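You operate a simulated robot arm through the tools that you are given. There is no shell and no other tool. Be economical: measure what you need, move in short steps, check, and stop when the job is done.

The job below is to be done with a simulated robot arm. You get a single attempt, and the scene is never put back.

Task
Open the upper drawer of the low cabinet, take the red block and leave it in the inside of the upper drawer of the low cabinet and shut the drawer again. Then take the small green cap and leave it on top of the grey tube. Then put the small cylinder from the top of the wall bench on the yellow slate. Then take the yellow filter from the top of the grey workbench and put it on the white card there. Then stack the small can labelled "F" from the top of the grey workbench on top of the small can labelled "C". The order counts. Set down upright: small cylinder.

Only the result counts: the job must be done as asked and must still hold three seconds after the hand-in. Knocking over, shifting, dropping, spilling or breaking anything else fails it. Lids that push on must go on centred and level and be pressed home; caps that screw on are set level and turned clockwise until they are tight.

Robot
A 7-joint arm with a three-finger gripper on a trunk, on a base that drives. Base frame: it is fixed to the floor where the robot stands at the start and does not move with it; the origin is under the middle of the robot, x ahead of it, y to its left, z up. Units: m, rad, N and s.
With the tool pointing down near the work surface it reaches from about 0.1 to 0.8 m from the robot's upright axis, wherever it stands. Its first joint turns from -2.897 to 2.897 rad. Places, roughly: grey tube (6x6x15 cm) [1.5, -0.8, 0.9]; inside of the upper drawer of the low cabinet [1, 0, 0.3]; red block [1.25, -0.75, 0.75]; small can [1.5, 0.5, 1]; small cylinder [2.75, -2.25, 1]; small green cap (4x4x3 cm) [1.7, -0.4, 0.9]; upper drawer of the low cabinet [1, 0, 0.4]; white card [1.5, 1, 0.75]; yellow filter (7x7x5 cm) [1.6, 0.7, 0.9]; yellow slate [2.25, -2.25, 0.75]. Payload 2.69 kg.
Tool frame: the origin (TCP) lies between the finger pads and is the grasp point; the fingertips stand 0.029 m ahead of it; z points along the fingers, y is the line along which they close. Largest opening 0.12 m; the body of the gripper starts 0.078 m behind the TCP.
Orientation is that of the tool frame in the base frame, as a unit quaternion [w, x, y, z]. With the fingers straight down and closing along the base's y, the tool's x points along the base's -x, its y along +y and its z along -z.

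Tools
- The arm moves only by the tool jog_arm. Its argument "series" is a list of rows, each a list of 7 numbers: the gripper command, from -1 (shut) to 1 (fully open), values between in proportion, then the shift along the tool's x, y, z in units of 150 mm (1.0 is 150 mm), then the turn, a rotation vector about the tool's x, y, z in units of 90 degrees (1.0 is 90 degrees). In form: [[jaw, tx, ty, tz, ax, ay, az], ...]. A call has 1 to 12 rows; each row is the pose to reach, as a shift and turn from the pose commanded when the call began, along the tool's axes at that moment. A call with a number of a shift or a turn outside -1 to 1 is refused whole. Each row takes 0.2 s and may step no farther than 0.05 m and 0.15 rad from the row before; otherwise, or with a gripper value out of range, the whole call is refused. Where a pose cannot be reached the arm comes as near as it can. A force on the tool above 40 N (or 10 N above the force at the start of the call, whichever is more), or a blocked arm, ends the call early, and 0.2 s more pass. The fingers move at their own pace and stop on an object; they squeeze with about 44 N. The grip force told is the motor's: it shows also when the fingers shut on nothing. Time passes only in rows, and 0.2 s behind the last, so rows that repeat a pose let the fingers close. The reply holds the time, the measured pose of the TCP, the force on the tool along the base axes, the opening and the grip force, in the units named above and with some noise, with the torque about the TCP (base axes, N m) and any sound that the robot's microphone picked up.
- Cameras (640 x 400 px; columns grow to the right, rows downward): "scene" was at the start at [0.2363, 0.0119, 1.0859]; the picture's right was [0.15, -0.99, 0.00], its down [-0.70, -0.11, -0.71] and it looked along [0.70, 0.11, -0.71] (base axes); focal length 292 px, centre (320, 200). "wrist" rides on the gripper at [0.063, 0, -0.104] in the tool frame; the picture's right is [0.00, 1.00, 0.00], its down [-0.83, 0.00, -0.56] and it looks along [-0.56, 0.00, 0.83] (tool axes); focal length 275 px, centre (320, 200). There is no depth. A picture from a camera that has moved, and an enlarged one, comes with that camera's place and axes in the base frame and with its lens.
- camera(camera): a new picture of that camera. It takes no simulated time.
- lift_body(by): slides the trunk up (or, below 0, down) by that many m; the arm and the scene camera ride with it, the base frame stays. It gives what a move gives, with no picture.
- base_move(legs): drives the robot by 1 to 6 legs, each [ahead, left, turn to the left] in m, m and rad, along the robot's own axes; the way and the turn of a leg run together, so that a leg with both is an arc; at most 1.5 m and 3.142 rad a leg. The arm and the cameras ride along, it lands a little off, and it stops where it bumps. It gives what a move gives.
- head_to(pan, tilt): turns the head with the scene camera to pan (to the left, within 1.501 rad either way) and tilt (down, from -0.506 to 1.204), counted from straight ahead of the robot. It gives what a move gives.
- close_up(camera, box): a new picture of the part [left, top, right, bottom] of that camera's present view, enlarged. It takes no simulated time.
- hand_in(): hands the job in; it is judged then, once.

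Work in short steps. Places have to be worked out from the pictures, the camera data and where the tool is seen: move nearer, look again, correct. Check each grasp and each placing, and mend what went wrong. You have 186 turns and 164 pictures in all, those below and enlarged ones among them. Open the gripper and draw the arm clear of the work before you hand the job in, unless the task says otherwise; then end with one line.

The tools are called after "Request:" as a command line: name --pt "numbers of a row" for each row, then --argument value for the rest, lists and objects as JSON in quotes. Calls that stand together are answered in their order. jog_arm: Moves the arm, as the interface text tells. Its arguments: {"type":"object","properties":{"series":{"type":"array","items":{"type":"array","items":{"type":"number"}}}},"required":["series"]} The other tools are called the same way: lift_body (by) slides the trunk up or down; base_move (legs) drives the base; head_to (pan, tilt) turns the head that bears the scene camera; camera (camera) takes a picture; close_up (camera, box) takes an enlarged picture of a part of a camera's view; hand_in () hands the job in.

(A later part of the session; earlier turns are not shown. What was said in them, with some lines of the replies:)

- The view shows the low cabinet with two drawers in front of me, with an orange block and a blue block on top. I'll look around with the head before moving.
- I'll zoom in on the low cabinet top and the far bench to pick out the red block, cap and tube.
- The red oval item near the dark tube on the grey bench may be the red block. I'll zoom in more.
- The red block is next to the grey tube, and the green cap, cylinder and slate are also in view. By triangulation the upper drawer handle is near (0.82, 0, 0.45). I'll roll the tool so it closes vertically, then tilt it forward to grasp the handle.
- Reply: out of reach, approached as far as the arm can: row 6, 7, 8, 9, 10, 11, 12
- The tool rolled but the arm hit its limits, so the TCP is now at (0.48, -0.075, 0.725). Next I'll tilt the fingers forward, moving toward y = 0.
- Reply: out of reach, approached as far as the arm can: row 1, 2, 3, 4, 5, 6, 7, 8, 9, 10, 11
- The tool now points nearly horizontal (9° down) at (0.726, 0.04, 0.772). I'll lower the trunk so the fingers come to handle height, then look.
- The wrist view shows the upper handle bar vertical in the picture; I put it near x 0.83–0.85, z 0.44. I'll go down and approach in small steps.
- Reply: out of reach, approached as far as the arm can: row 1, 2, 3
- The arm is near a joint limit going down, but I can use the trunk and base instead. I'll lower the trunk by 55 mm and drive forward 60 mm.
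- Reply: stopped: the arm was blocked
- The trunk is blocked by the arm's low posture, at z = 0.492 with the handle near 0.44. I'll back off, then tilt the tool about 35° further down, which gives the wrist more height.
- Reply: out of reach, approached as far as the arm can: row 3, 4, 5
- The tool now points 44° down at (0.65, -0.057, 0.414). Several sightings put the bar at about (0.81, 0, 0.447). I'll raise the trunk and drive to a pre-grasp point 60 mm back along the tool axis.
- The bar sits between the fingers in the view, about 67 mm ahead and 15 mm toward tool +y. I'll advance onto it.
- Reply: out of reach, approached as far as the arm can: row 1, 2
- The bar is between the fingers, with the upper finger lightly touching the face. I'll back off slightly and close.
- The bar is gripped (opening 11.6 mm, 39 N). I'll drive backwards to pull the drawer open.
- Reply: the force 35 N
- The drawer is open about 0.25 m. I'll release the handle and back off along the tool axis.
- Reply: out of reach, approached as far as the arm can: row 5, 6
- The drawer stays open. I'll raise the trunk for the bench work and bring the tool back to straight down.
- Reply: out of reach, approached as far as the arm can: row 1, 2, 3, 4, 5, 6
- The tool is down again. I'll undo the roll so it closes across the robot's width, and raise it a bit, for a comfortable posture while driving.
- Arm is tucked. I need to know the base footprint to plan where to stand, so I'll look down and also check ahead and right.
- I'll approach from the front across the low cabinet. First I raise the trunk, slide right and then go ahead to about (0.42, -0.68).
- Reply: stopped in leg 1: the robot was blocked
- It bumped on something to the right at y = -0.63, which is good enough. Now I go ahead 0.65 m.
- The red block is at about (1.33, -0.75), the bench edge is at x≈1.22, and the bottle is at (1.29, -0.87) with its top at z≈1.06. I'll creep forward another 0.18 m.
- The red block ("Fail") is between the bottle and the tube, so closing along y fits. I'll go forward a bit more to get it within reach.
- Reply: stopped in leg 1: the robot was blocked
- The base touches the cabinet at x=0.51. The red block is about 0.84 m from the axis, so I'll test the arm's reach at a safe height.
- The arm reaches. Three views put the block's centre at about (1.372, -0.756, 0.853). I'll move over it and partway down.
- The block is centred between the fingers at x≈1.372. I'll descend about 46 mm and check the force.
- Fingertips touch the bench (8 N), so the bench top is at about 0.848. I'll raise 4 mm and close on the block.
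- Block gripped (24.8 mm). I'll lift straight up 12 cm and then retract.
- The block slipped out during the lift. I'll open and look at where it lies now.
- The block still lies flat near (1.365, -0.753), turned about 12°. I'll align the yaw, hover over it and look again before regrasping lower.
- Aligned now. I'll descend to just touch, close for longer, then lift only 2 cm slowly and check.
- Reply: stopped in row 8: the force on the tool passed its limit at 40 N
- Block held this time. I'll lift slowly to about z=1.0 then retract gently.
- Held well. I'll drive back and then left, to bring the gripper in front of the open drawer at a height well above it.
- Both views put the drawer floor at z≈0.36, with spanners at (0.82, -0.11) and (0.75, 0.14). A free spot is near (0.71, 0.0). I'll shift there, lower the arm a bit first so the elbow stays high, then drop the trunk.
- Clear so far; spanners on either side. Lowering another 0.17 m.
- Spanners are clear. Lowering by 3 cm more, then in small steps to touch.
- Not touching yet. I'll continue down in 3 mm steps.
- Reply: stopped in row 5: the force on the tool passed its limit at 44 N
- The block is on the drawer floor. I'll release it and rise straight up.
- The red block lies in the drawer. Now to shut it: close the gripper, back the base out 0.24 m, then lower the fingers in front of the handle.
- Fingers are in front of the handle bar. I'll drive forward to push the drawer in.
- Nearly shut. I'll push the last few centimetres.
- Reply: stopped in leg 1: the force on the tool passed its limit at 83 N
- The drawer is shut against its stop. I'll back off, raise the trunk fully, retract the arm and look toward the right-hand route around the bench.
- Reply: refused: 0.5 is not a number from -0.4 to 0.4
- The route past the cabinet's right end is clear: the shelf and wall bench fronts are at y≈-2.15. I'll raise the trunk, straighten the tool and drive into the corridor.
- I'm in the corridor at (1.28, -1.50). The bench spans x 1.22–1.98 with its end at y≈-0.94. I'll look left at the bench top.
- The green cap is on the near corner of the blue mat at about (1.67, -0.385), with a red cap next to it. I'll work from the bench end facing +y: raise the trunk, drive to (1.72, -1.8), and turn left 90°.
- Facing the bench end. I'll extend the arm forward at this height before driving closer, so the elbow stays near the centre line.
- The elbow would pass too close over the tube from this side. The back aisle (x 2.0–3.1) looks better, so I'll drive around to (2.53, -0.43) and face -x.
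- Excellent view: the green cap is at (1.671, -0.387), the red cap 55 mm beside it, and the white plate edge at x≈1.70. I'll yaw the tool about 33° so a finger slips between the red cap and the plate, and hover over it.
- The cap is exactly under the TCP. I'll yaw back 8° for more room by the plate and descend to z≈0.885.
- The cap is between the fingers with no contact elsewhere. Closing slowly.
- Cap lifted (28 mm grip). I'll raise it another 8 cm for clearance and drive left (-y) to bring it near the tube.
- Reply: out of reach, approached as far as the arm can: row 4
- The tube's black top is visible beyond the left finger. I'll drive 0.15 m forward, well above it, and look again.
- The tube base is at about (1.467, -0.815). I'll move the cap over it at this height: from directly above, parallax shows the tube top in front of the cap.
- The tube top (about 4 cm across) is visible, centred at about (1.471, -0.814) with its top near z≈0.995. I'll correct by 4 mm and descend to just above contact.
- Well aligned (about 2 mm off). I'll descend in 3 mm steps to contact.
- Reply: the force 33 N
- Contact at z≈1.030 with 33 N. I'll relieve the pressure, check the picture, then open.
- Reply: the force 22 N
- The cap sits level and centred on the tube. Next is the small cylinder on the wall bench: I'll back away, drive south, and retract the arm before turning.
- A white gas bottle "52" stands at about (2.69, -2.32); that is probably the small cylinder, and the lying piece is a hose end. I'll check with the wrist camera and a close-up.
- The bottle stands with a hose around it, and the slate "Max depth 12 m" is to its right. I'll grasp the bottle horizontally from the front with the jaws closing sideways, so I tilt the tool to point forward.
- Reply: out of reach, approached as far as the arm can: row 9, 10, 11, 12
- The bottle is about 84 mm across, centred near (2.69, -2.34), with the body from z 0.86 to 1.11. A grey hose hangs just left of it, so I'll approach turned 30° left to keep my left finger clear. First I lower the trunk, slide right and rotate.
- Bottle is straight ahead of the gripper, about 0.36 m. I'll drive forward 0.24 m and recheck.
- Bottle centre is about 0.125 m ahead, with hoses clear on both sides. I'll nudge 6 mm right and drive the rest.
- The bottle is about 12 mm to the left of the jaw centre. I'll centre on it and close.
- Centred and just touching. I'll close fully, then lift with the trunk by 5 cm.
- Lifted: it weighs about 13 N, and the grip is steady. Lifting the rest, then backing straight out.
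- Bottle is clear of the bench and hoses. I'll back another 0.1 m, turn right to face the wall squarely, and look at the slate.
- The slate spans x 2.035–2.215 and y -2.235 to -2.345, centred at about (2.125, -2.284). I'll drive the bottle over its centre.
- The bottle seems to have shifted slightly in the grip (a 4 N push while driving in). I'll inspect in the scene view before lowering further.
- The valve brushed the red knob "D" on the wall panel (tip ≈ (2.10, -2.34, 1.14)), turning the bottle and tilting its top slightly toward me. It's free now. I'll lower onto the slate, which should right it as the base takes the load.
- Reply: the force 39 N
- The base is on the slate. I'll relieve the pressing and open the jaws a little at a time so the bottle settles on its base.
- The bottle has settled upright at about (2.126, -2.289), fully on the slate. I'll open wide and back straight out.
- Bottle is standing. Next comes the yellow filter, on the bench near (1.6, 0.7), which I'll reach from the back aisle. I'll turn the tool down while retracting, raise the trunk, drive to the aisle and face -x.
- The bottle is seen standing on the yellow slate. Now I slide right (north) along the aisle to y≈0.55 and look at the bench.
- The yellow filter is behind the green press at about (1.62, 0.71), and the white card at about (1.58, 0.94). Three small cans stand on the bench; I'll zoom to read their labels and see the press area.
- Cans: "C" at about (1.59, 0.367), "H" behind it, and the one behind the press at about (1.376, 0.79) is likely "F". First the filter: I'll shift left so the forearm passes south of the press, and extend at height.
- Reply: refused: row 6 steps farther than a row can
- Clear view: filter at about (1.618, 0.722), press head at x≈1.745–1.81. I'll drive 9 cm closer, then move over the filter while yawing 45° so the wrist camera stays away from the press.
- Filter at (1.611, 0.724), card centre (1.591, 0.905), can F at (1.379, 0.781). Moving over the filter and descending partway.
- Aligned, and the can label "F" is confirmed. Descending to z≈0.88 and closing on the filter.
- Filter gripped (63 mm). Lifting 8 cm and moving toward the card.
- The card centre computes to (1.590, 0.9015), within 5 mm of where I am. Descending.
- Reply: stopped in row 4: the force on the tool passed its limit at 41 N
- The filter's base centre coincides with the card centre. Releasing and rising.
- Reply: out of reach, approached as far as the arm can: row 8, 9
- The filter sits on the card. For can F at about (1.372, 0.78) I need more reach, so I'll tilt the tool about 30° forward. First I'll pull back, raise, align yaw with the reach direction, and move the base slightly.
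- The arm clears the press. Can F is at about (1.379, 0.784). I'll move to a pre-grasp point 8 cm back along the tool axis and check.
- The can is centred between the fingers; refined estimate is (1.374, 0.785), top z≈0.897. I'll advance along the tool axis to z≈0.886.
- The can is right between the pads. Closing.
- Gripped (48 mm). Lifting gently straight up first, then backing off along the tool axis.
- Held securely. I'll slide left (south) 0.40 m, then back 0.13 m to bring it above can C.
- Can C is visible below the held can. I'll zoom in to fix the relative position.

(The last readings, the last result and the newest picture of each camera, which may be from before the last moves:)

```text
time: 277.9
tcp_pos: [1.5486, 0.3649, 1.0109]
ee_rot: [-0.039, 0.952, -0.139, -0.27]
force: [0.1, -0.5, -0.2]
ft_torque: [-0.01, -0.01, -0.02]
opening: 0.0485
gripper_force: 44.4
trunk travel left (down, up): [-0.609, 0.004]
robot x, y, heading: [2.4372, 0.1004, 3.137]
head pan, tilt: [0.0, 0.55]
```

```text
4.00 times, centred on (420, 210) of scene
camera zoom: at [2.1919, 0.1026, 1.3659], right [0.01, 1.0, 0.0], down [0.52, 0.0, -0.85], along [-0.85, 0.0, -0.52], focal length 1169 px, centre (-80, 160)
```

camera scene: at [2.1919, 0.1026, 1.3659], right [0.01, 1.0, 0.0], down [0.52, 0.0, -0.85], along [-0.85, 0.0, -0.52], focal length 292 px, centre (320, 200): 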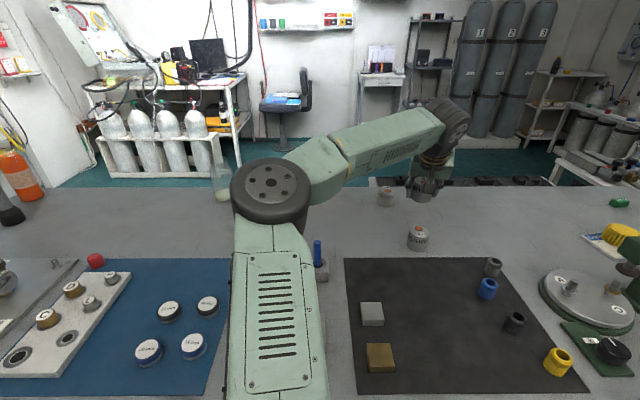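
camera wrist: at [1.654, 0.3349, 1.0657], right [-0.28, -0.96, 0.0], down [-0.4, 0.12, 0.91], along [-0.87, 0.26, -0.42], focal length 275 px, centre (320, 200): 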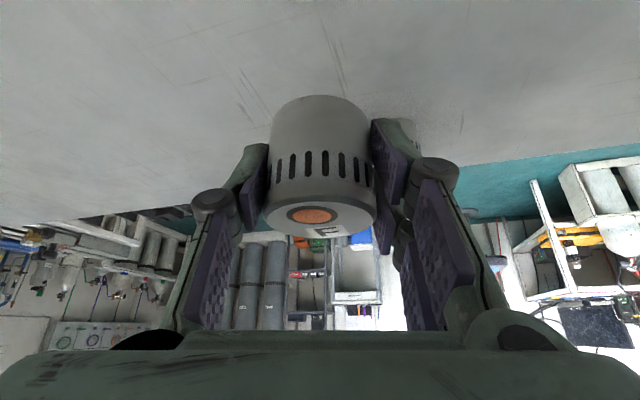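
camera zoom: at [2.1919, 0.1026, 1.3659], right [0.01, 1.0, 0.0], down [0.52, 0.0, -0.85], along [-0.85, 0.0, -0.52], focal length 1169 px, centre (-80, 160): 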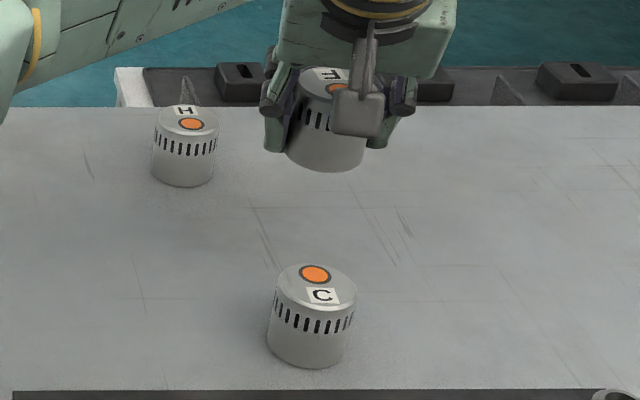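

By the same camera, C is centred at (1.588, 0.3635) and the held can at (1.548, 0.370). I'll shift +40 mm x and -6 mm y, then go down 5.5 cm and check.

Request:
jog_arm --pt "-1 0.115 -0.017 -0.07 0 0 0" --pt "-1 0.229 -0.033 -0.141 0 0 0" --pt "-1 0.299 -0.033 -0.03 0 0 0" --pt "-1 0.369 -0.033 0.085 0 0 0" --pt "-1 0.422 -0.033 0.172 0 0 0" --pt "-1 0.422 -0.033 0.172 0 0 0"

Request:
close_up --camera "scene" --box '[370, 160, 470, 260]'

Request:
camera --camera "wrist"

```text
time: 279.3
tcp_pos: [1.5875, 0.359, 0.9531]
ee_rot: [-0.039, 0.952, -0.14, -0.269]
force: [0.1, -0.1, -0.5]
ft_torque: [0.01, -0.04, -0.01]
opening: 0.0488
gripper_force: 44.0
trunk travel left (down, up): [-0.609, 0.004]
robot x, y, heading: [2.4394, 0.1017, 3.136]
head pan, tilt: [0.0, 0.55]
```

```text
4.00 times, centred on (420, 210) of scene
camera zoom: at [2.1911, 0.1026, 1.3657], right [0.01, 1.0, 0.0], down [0.52, 0.0, -0.85], along [-0.85, 0.0, -0.52], focal length 1169 px, centre (-80, 160)
```

zoom: 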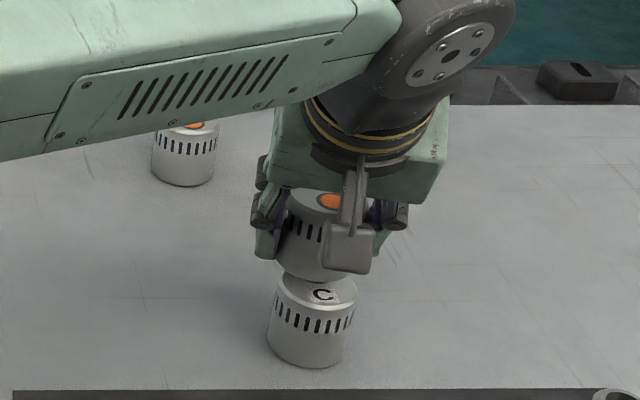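

```text
29 pictures are left
camera wrist: at [1.6935, 0.3277, 1.009], right [-0.28, -0.96, 0.0], down [-0.4, 0.12, 0.91], along [-0.87, 0.26, -0.42], focal length 275 px, centre (320, 200)
```

wrist: 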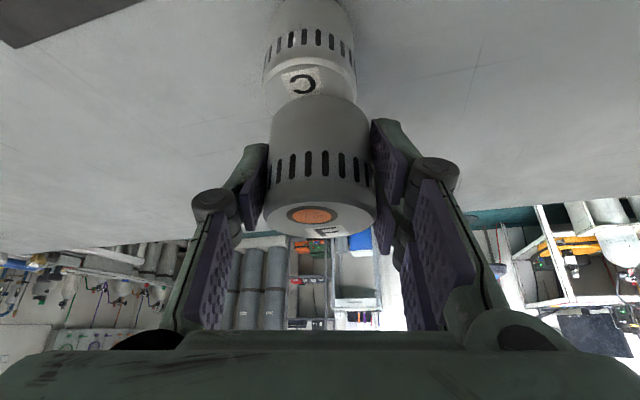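

Cross-checking both cameras: F should move about +7 mm in x and +4 mm in y to be centred on C. I'll correct, then lower most of the remaining 17 mm.

Request:
jog_arm --pt "-1 0.032 -0.039 -0.019 0 0 0" --pt "-1 0.053 -0.039 0.015 0 0 0" --pt "-1 0.067 -0.039 0.038 0 0 0" --pt "-1 0.067 -0.039 0.038 0 0 0"

Request:
close_up --camera "scene" --box '[390, 200, 450, 260]'

Request:
close_up --camera "wrist" --box '[200, 0, 440, 250]'

```text
time: 280.3
tcp_pos: [1.5939, 0.364, 0.944]
ee_rot: [-0.038, 0.952, -0.139, -0.268]
force: [0.3, -0.7, -0.4]
ft_torque: [0.01, -0.02, -0.01]
opening: 0.0487
gripper_force: 44.1
trunk travel left (down, up): [-0.609, 0.004]
robot x, y, heading: [2.4365, 0.0999, 3.136]
head pan, tilt: [0.0, 0.55]
```

```text
6.67 times, centred on (420, 230) of scene
camera zoom: at [2.191, 0.1026, 1.3657], right [0.01, 1.0, 0.0], down [0.52, 0.0, -0.85], along [-0.85, 0.0, -0.52], focal length 1948 px, centre (-347, 0)
```

zoom: 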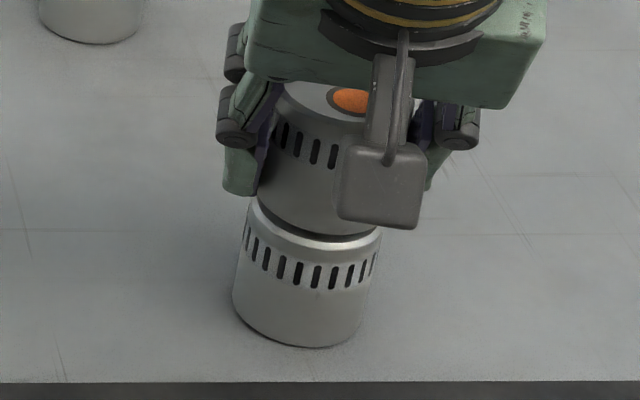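

```text
1.60 times, centred on (320, 125) of wrist
camera zoom: at [1.7003, 0.3318, 0.9995], right [-0.28, -0.96, 0.0], down [-0.4, 0.12, 0.91], along [-0.87, 0.26, -0.42], focal length 440 px, centre (320, 320)
```

zoom: 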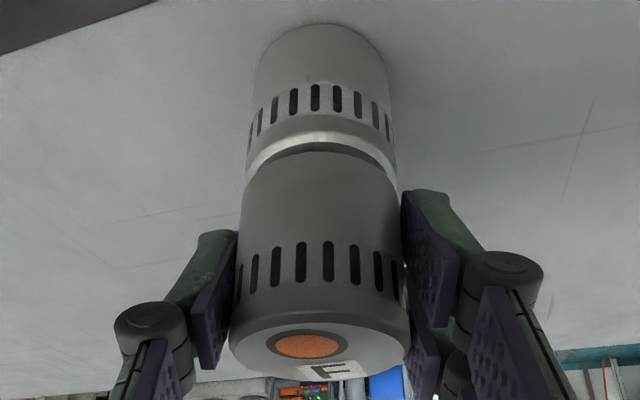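

Alignment looks good in both views. Lowering in 3 mm steps to contact.

Request:
jog_arm --pt "-1 0.01 0 0.017 0 0 0" --pt "-1 0.021 0 0.034 0 0 0" --pt "-1 0.031 0 0.051 0 0 0" --pt "-1 0.038 0 0.062 0 0 0"

```text
time: 281.3
tcp_pos: [1.5951, 0.3644, 0.9384]
ee_rot: [-0.04, 0.951, -0.14, -0.274]
force: [-1.4, -1.4, 25.5]
ft_torque: [-0.01, 0.25, 0.01]
opening: 0.0488
gripper_force: 44.2
trunk travel left (down, up): [-0.609, 0.004]
robot x, y, heading: [2.4328, 0.1027, 3.133]
head pan, tilt: [0.0, 0.55]
```

Contact with 25 N. I'll relieve the pressure and check the pictures before opening.

Request:
jog_arm --pt "-1 -0.01 0 -0.016 0 0 0" --pt "-1 -0.016 0 -0.026 0 0 0"

Request:
close_up --camera "scene" --box '[390, 200, 450, 260]'

Request:
close_up --camera "wrist" --box '[200, 0, 440, 250]'

```text
time: 281.9
tcp_pos: [1.5953, 0.3641, 0.9388]
ee_rot: [-0.039, 0.952, -0.139, -0.269]
force: [-6.4, 1.7, 16.9]
ft_torque: [0.09, 0.38, 0.0]
opening: 0.0487
gripper_force: 43.7
trunk travel left (down, up): [-0.609, 0.004]
robot x, y, heading: [2.4367, 0.1033, 3.138]
head pan, tilt: [0.0, 0.55]
```

```text
6.67 times, centred on (420, 230) of scene
camera zoom: at [2.1923, 0.1022, 1.3659], right [0.01, 1.0, 0.0], down [0.52, 0.0, -0.85], along [-0.85, 0.0, -0.52], focal length 1948 px, centre (-347, 0)
```

zoom: 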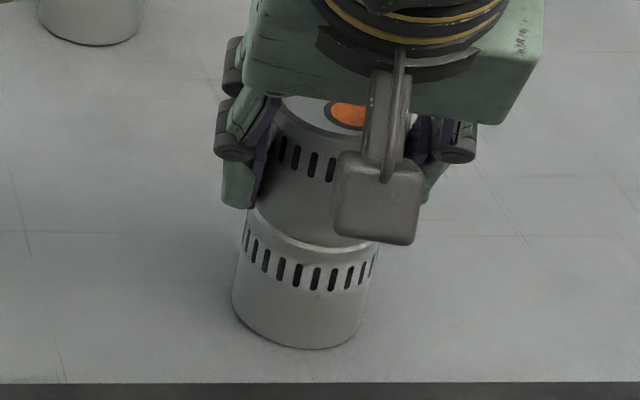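

```text
1.60 times, centred on (320, 125) of wrist
camera zoom: at [1.7012, 0.3318, 0.9944], right [-0.28, -0.96, 0.0], down [-0.4, 0.12, 0.91], along [-0.87, 0.26, -0.42], focal length 440 px, centre (320, 320)
```

zoom: 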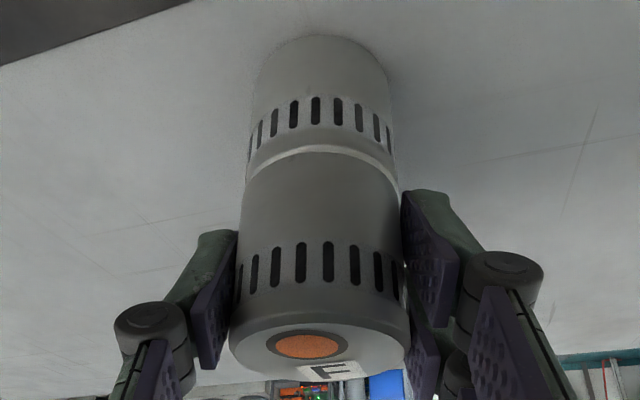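

The stack looks centred. I'll relieve a little more, then open gently.

Request:
jog_arm --pt "-1 -0.007 0 -0.012 0 0 0" --pt "-0.5 -0.009 0 -0.015 0 0 0" --pt "-0.15 -0.009 0 -0.015 0 0 0" --pt "0.0 -0.009 0 -0.015 0 0 0" --pt "0.2 -0.009 0 -0.015 0 0 0" --pt "0.4 -0.009 0 -0.015 0 0 0" --pt "0.4 -0.009 0 -0.015 0 0 0"

Request:
close_up --camera "wrist" --box '[200, 0, 440, 250]'

```text
time: 283.5
tcp_pos: [1.5949, 0.3631, 0.9401]
ee_rot: [-0.039, 0.952, -0.139, -0.269]
force: [-1.1, -0.5, 0.3]
ft_torque: [0.01, 0.03, 0.0]
opening: 0.0839
gripper_force: 0.1
trunk travel left (down, up): [-0.609, 0.004]
robot x, y, heading: [2.4341, 0.1009, 3.136]
head pan, tilt: [0.0, 0.55]
```

```text
1.60 times, centred on (320, 125) of wrist
camera zoom: at [1.7004, 0.332, 0.9963], right [-0.28, -0.96, 0.0], down [-0.4, 0.12, 0.91], along [-0.87, 0.26, -0.42], focal length 440 px, centre (320, 320)
```

zoom: 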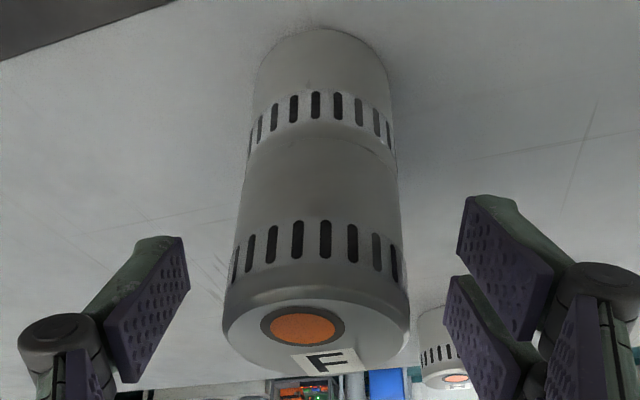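

F stands on C. I'll back off along the tool axis and then look at the stack.

Request:
jog_arm --pt "0.6 0 0 -0.06 0 0 0" --pt "0.6 0 0 -0.15 0 0 0" --pt "0.6 0 0 -0.3 0 0 0" --pt "0.6 0 0 -0.5 0 0 0" --pt "0.6 0 0 -0.7 0 0 0" --pt "0.6 0 0 -0.9 0 0 0"

Request:
base_move --legs '[[-0.25, 0, 0]]'

Request:
camera --camera "scene"

Request:
close_up --camera "scene" --box '[370, 150, 470, 250]'

```text
time: 284.9
tcp_pos: [1.6637, 0.3439, 1.0564]
ee_rot: [-0.039, 0.952, -0.14, -0.268]
force: [-0.7, 0.4, 0.4]
ft_torque: [-0.01, -0.01, 0.03]
opening: 0.0961
gripper_force: 0.0
trunk travel left (down, up): [-0.609, 0.004]
robot x, y, heading: [2.4389, 0.1015, 3.131]
head pan, tilt: [0.0, 0.55]
```

```text
time: 286.7
tcp_pos: [1.9122, 0.3414, 1.0561]
ee_rot: [-0.039, 0.952, -0.138, -0.269]
force: [-0.1, -0.7, 0.2]
ft_torque: [0.01, 0.04, 0.0]
opening: 0.0958
gripper_force: 0.0
trunk travel left (down, up): [-0.609, 0.004]
robot x, y, heading: [2.6879, 0.1022, 3.137]
head pan, tilt: [0.0, 0.55]
```

```text
23 pictures are left
camera scene: at [2.4406, 0.101, 1.3659], right [0.0, 1.0, 0.0], down [0.52, 0.0, -0.85], along [-0.85, 0.0, -0.52], focal length 292 px, centre (320, 200)
```

scene: 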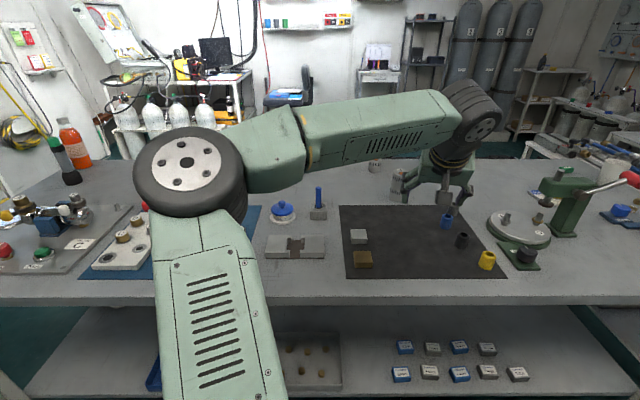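

```text
4.00 times, centred on (420, 200) of scene
camera zoom: at [2.4406, 0.101, 1.3659], right [0.0, 1.0, 0.0], down [0.52, 0.0, -0.85], along [-0.85, 0.0, -0.52], focal length 1169 px, centre (-80, 200)
```

zoom: 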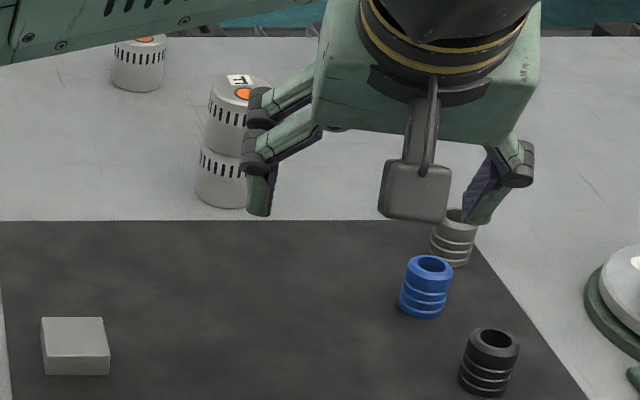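

The F-on-C stack is standing. I'll retract the arm clear of the bench and take final checks on the cap and the stack.

Request:
jog_arm --pt "0.6 0.1 0 -0.15 0 0.09 0" --pt "0.6 0.2 0 -0.3 0 0.18 0" --pt "0.6 0.3 0 -0.45 0 0.27 0" --pt "0.6 0.5 0 -0.55 0 0.35 0" --pt "0.6 0.7 0 -0.65 0 0.35 0" --pt "0.6 0.9 0 -0.7 0 0.35 0"

Request:
head_to --pan 0.35 --tilt 0.5

Request:
camera --camera "scene"

```text
time: 288.1
tcp_pos: [2.0725, 0.2923, 1.075]
ee_rot: [0.0, 0.99, -0.143, 0.0]
force: [-0.6, -0.2, -0.2]
ft_torque: [-0.02, 0.03, 0.03]
opening: 0.096
gripper_force: 0.0
trunk travel left (down, up): [-0.609, 0.004]
robot x, y, heading: [2.6825, 0.1005, 3.133]
head pan, tilt: [0.0, 0.55]
```

```text
time: 289.0
tcp_pos: [2.0737, 0.2929, 1.0753]
ee_rot: [0.0, 0.99, -0.144, 0.001]
force: [0.3, -0.4, -0.4]
ft_torque: [0.0, -0.01, 0.02]
opening: 0.096
gripper_force: 0.0
trunk travel left (down, up): [-0.609, 0.004]
robot x, y, heading: [2.6858, 0.0993, 3.139]
head pan, tilt: [0.351, 0.499]
```

```text
21 pictures are left
camera scene: at [2.4442, 0.0698, 1.3703], right [-0.34, 0.94, 0.0], down [0.45, 0.16, -0.88], along [-0.83, -0.3, -0.48], focal length 292 px, centre (320, 200)
```

scene: 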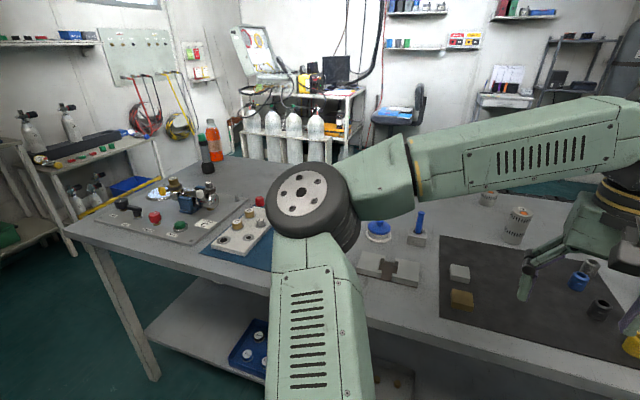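

Request:
close_up --camera "scene" --box '[180, 110, 240, 180]'

Request:
close_up --camera "scene" --box '[470, 180, 550, 260]'

Request:
head_to --pan 1.4 --tilt 0.2

Request:
camera --camera "scene"

```text
5.71 times, centred on (210, 145) of scene
camera zoom: at [2.4442, 0.0698, 1.3703], right [-0.34, 0.94, 0.0], down [0.45, 0.16, -0.88], along [-0.83, -0.3, -0.48], focal length 1670 px, centre (949, 514)
```

zoom: 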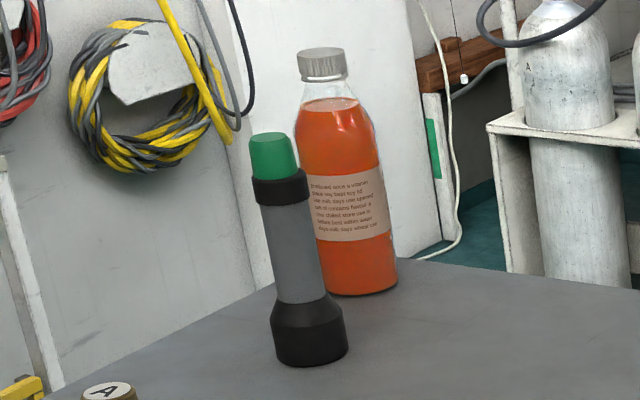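

```text
5.00 times, centred on (510, 220) of scene
camera zoom: at [2.4442, 0.0698, 1.3703], right [-0.34, 0.94, 0.0], down [0.45, 0.16, -0.88], along [-0.83, -0.3, -0.48], focal length 1461 px, centre (-630, 100)
```

zoom: 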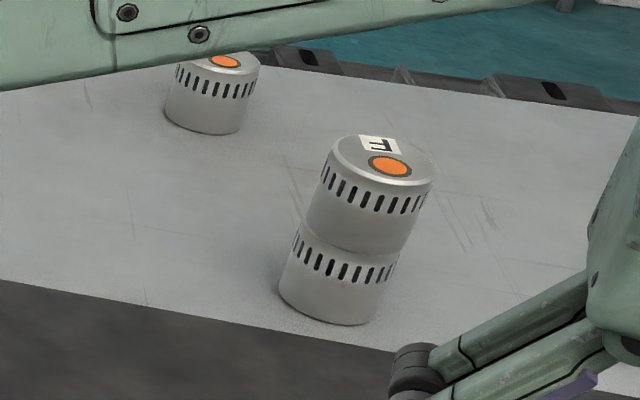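

```text
time: 290.3
tcp_pos: [2.073, 0.2921, 1.0747]
ee_rot: [0.0, 0.99, -0.145, 0.0]
force: [0.4, -0.8, 0.2]
ft_torque: [-0.01, 0.01, -0.02]
opening: 0.096
gripper_force: 0.1
trunk travel left (down, up): [-0.609, 0.004]
robot x, y, heading: [2.6902, 0.1002, 3.143]
head pan, tilt: [1.4, 0.201]
```

```text
18 pictures are left
camera scene: at [2.5135, 0.0089, 1.3979], right [-0.98, 0.17, 0.0], down [0.03, 0.2, -0.98], along [-0.17, -0.96, -0.2], focal length 292 px, centre (320, 200)
```

scene: 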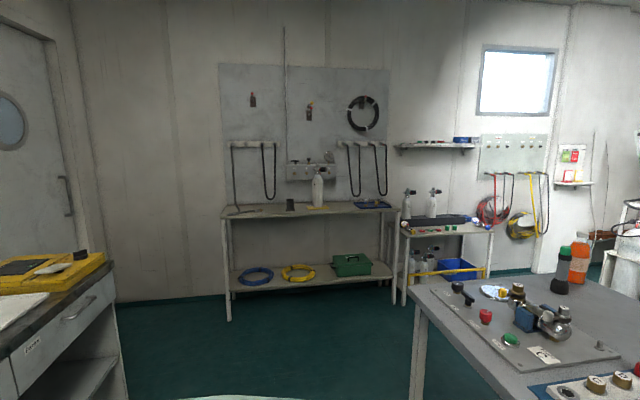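

Cap and stack look right. One last zoom on the bottle and slate.

Request:
close_up --camera "scene" --box '[280, 150, 360, 220]'

```text
5.71 times, centred on (320, 185) of scene
camera zoom: at [2.5135, 0.0089, 1.3979], right [-0.98, 0.17, 0.0], down [0.03, 0.2, -0.98], along [-0.17, -0.96, -0.2], focal length 1670 px, centre (320, 286)
```

zoom: 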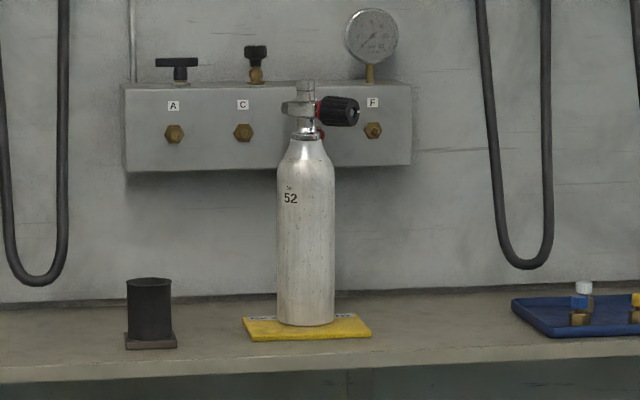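

Bottle "52" stands upright on the yellow slate, the jaws are open, and the arm is clear of the work. Handing in.

Request:
hand_in

```text
The job is handed in.
```

I did all five parts in order and handed the job in. The cap, the cylinder (gas bottle "52") and the F-on-C stack looked right in my final pictures; I last saw the filter on its card when I released it, and the drawer when I pushed it shut.
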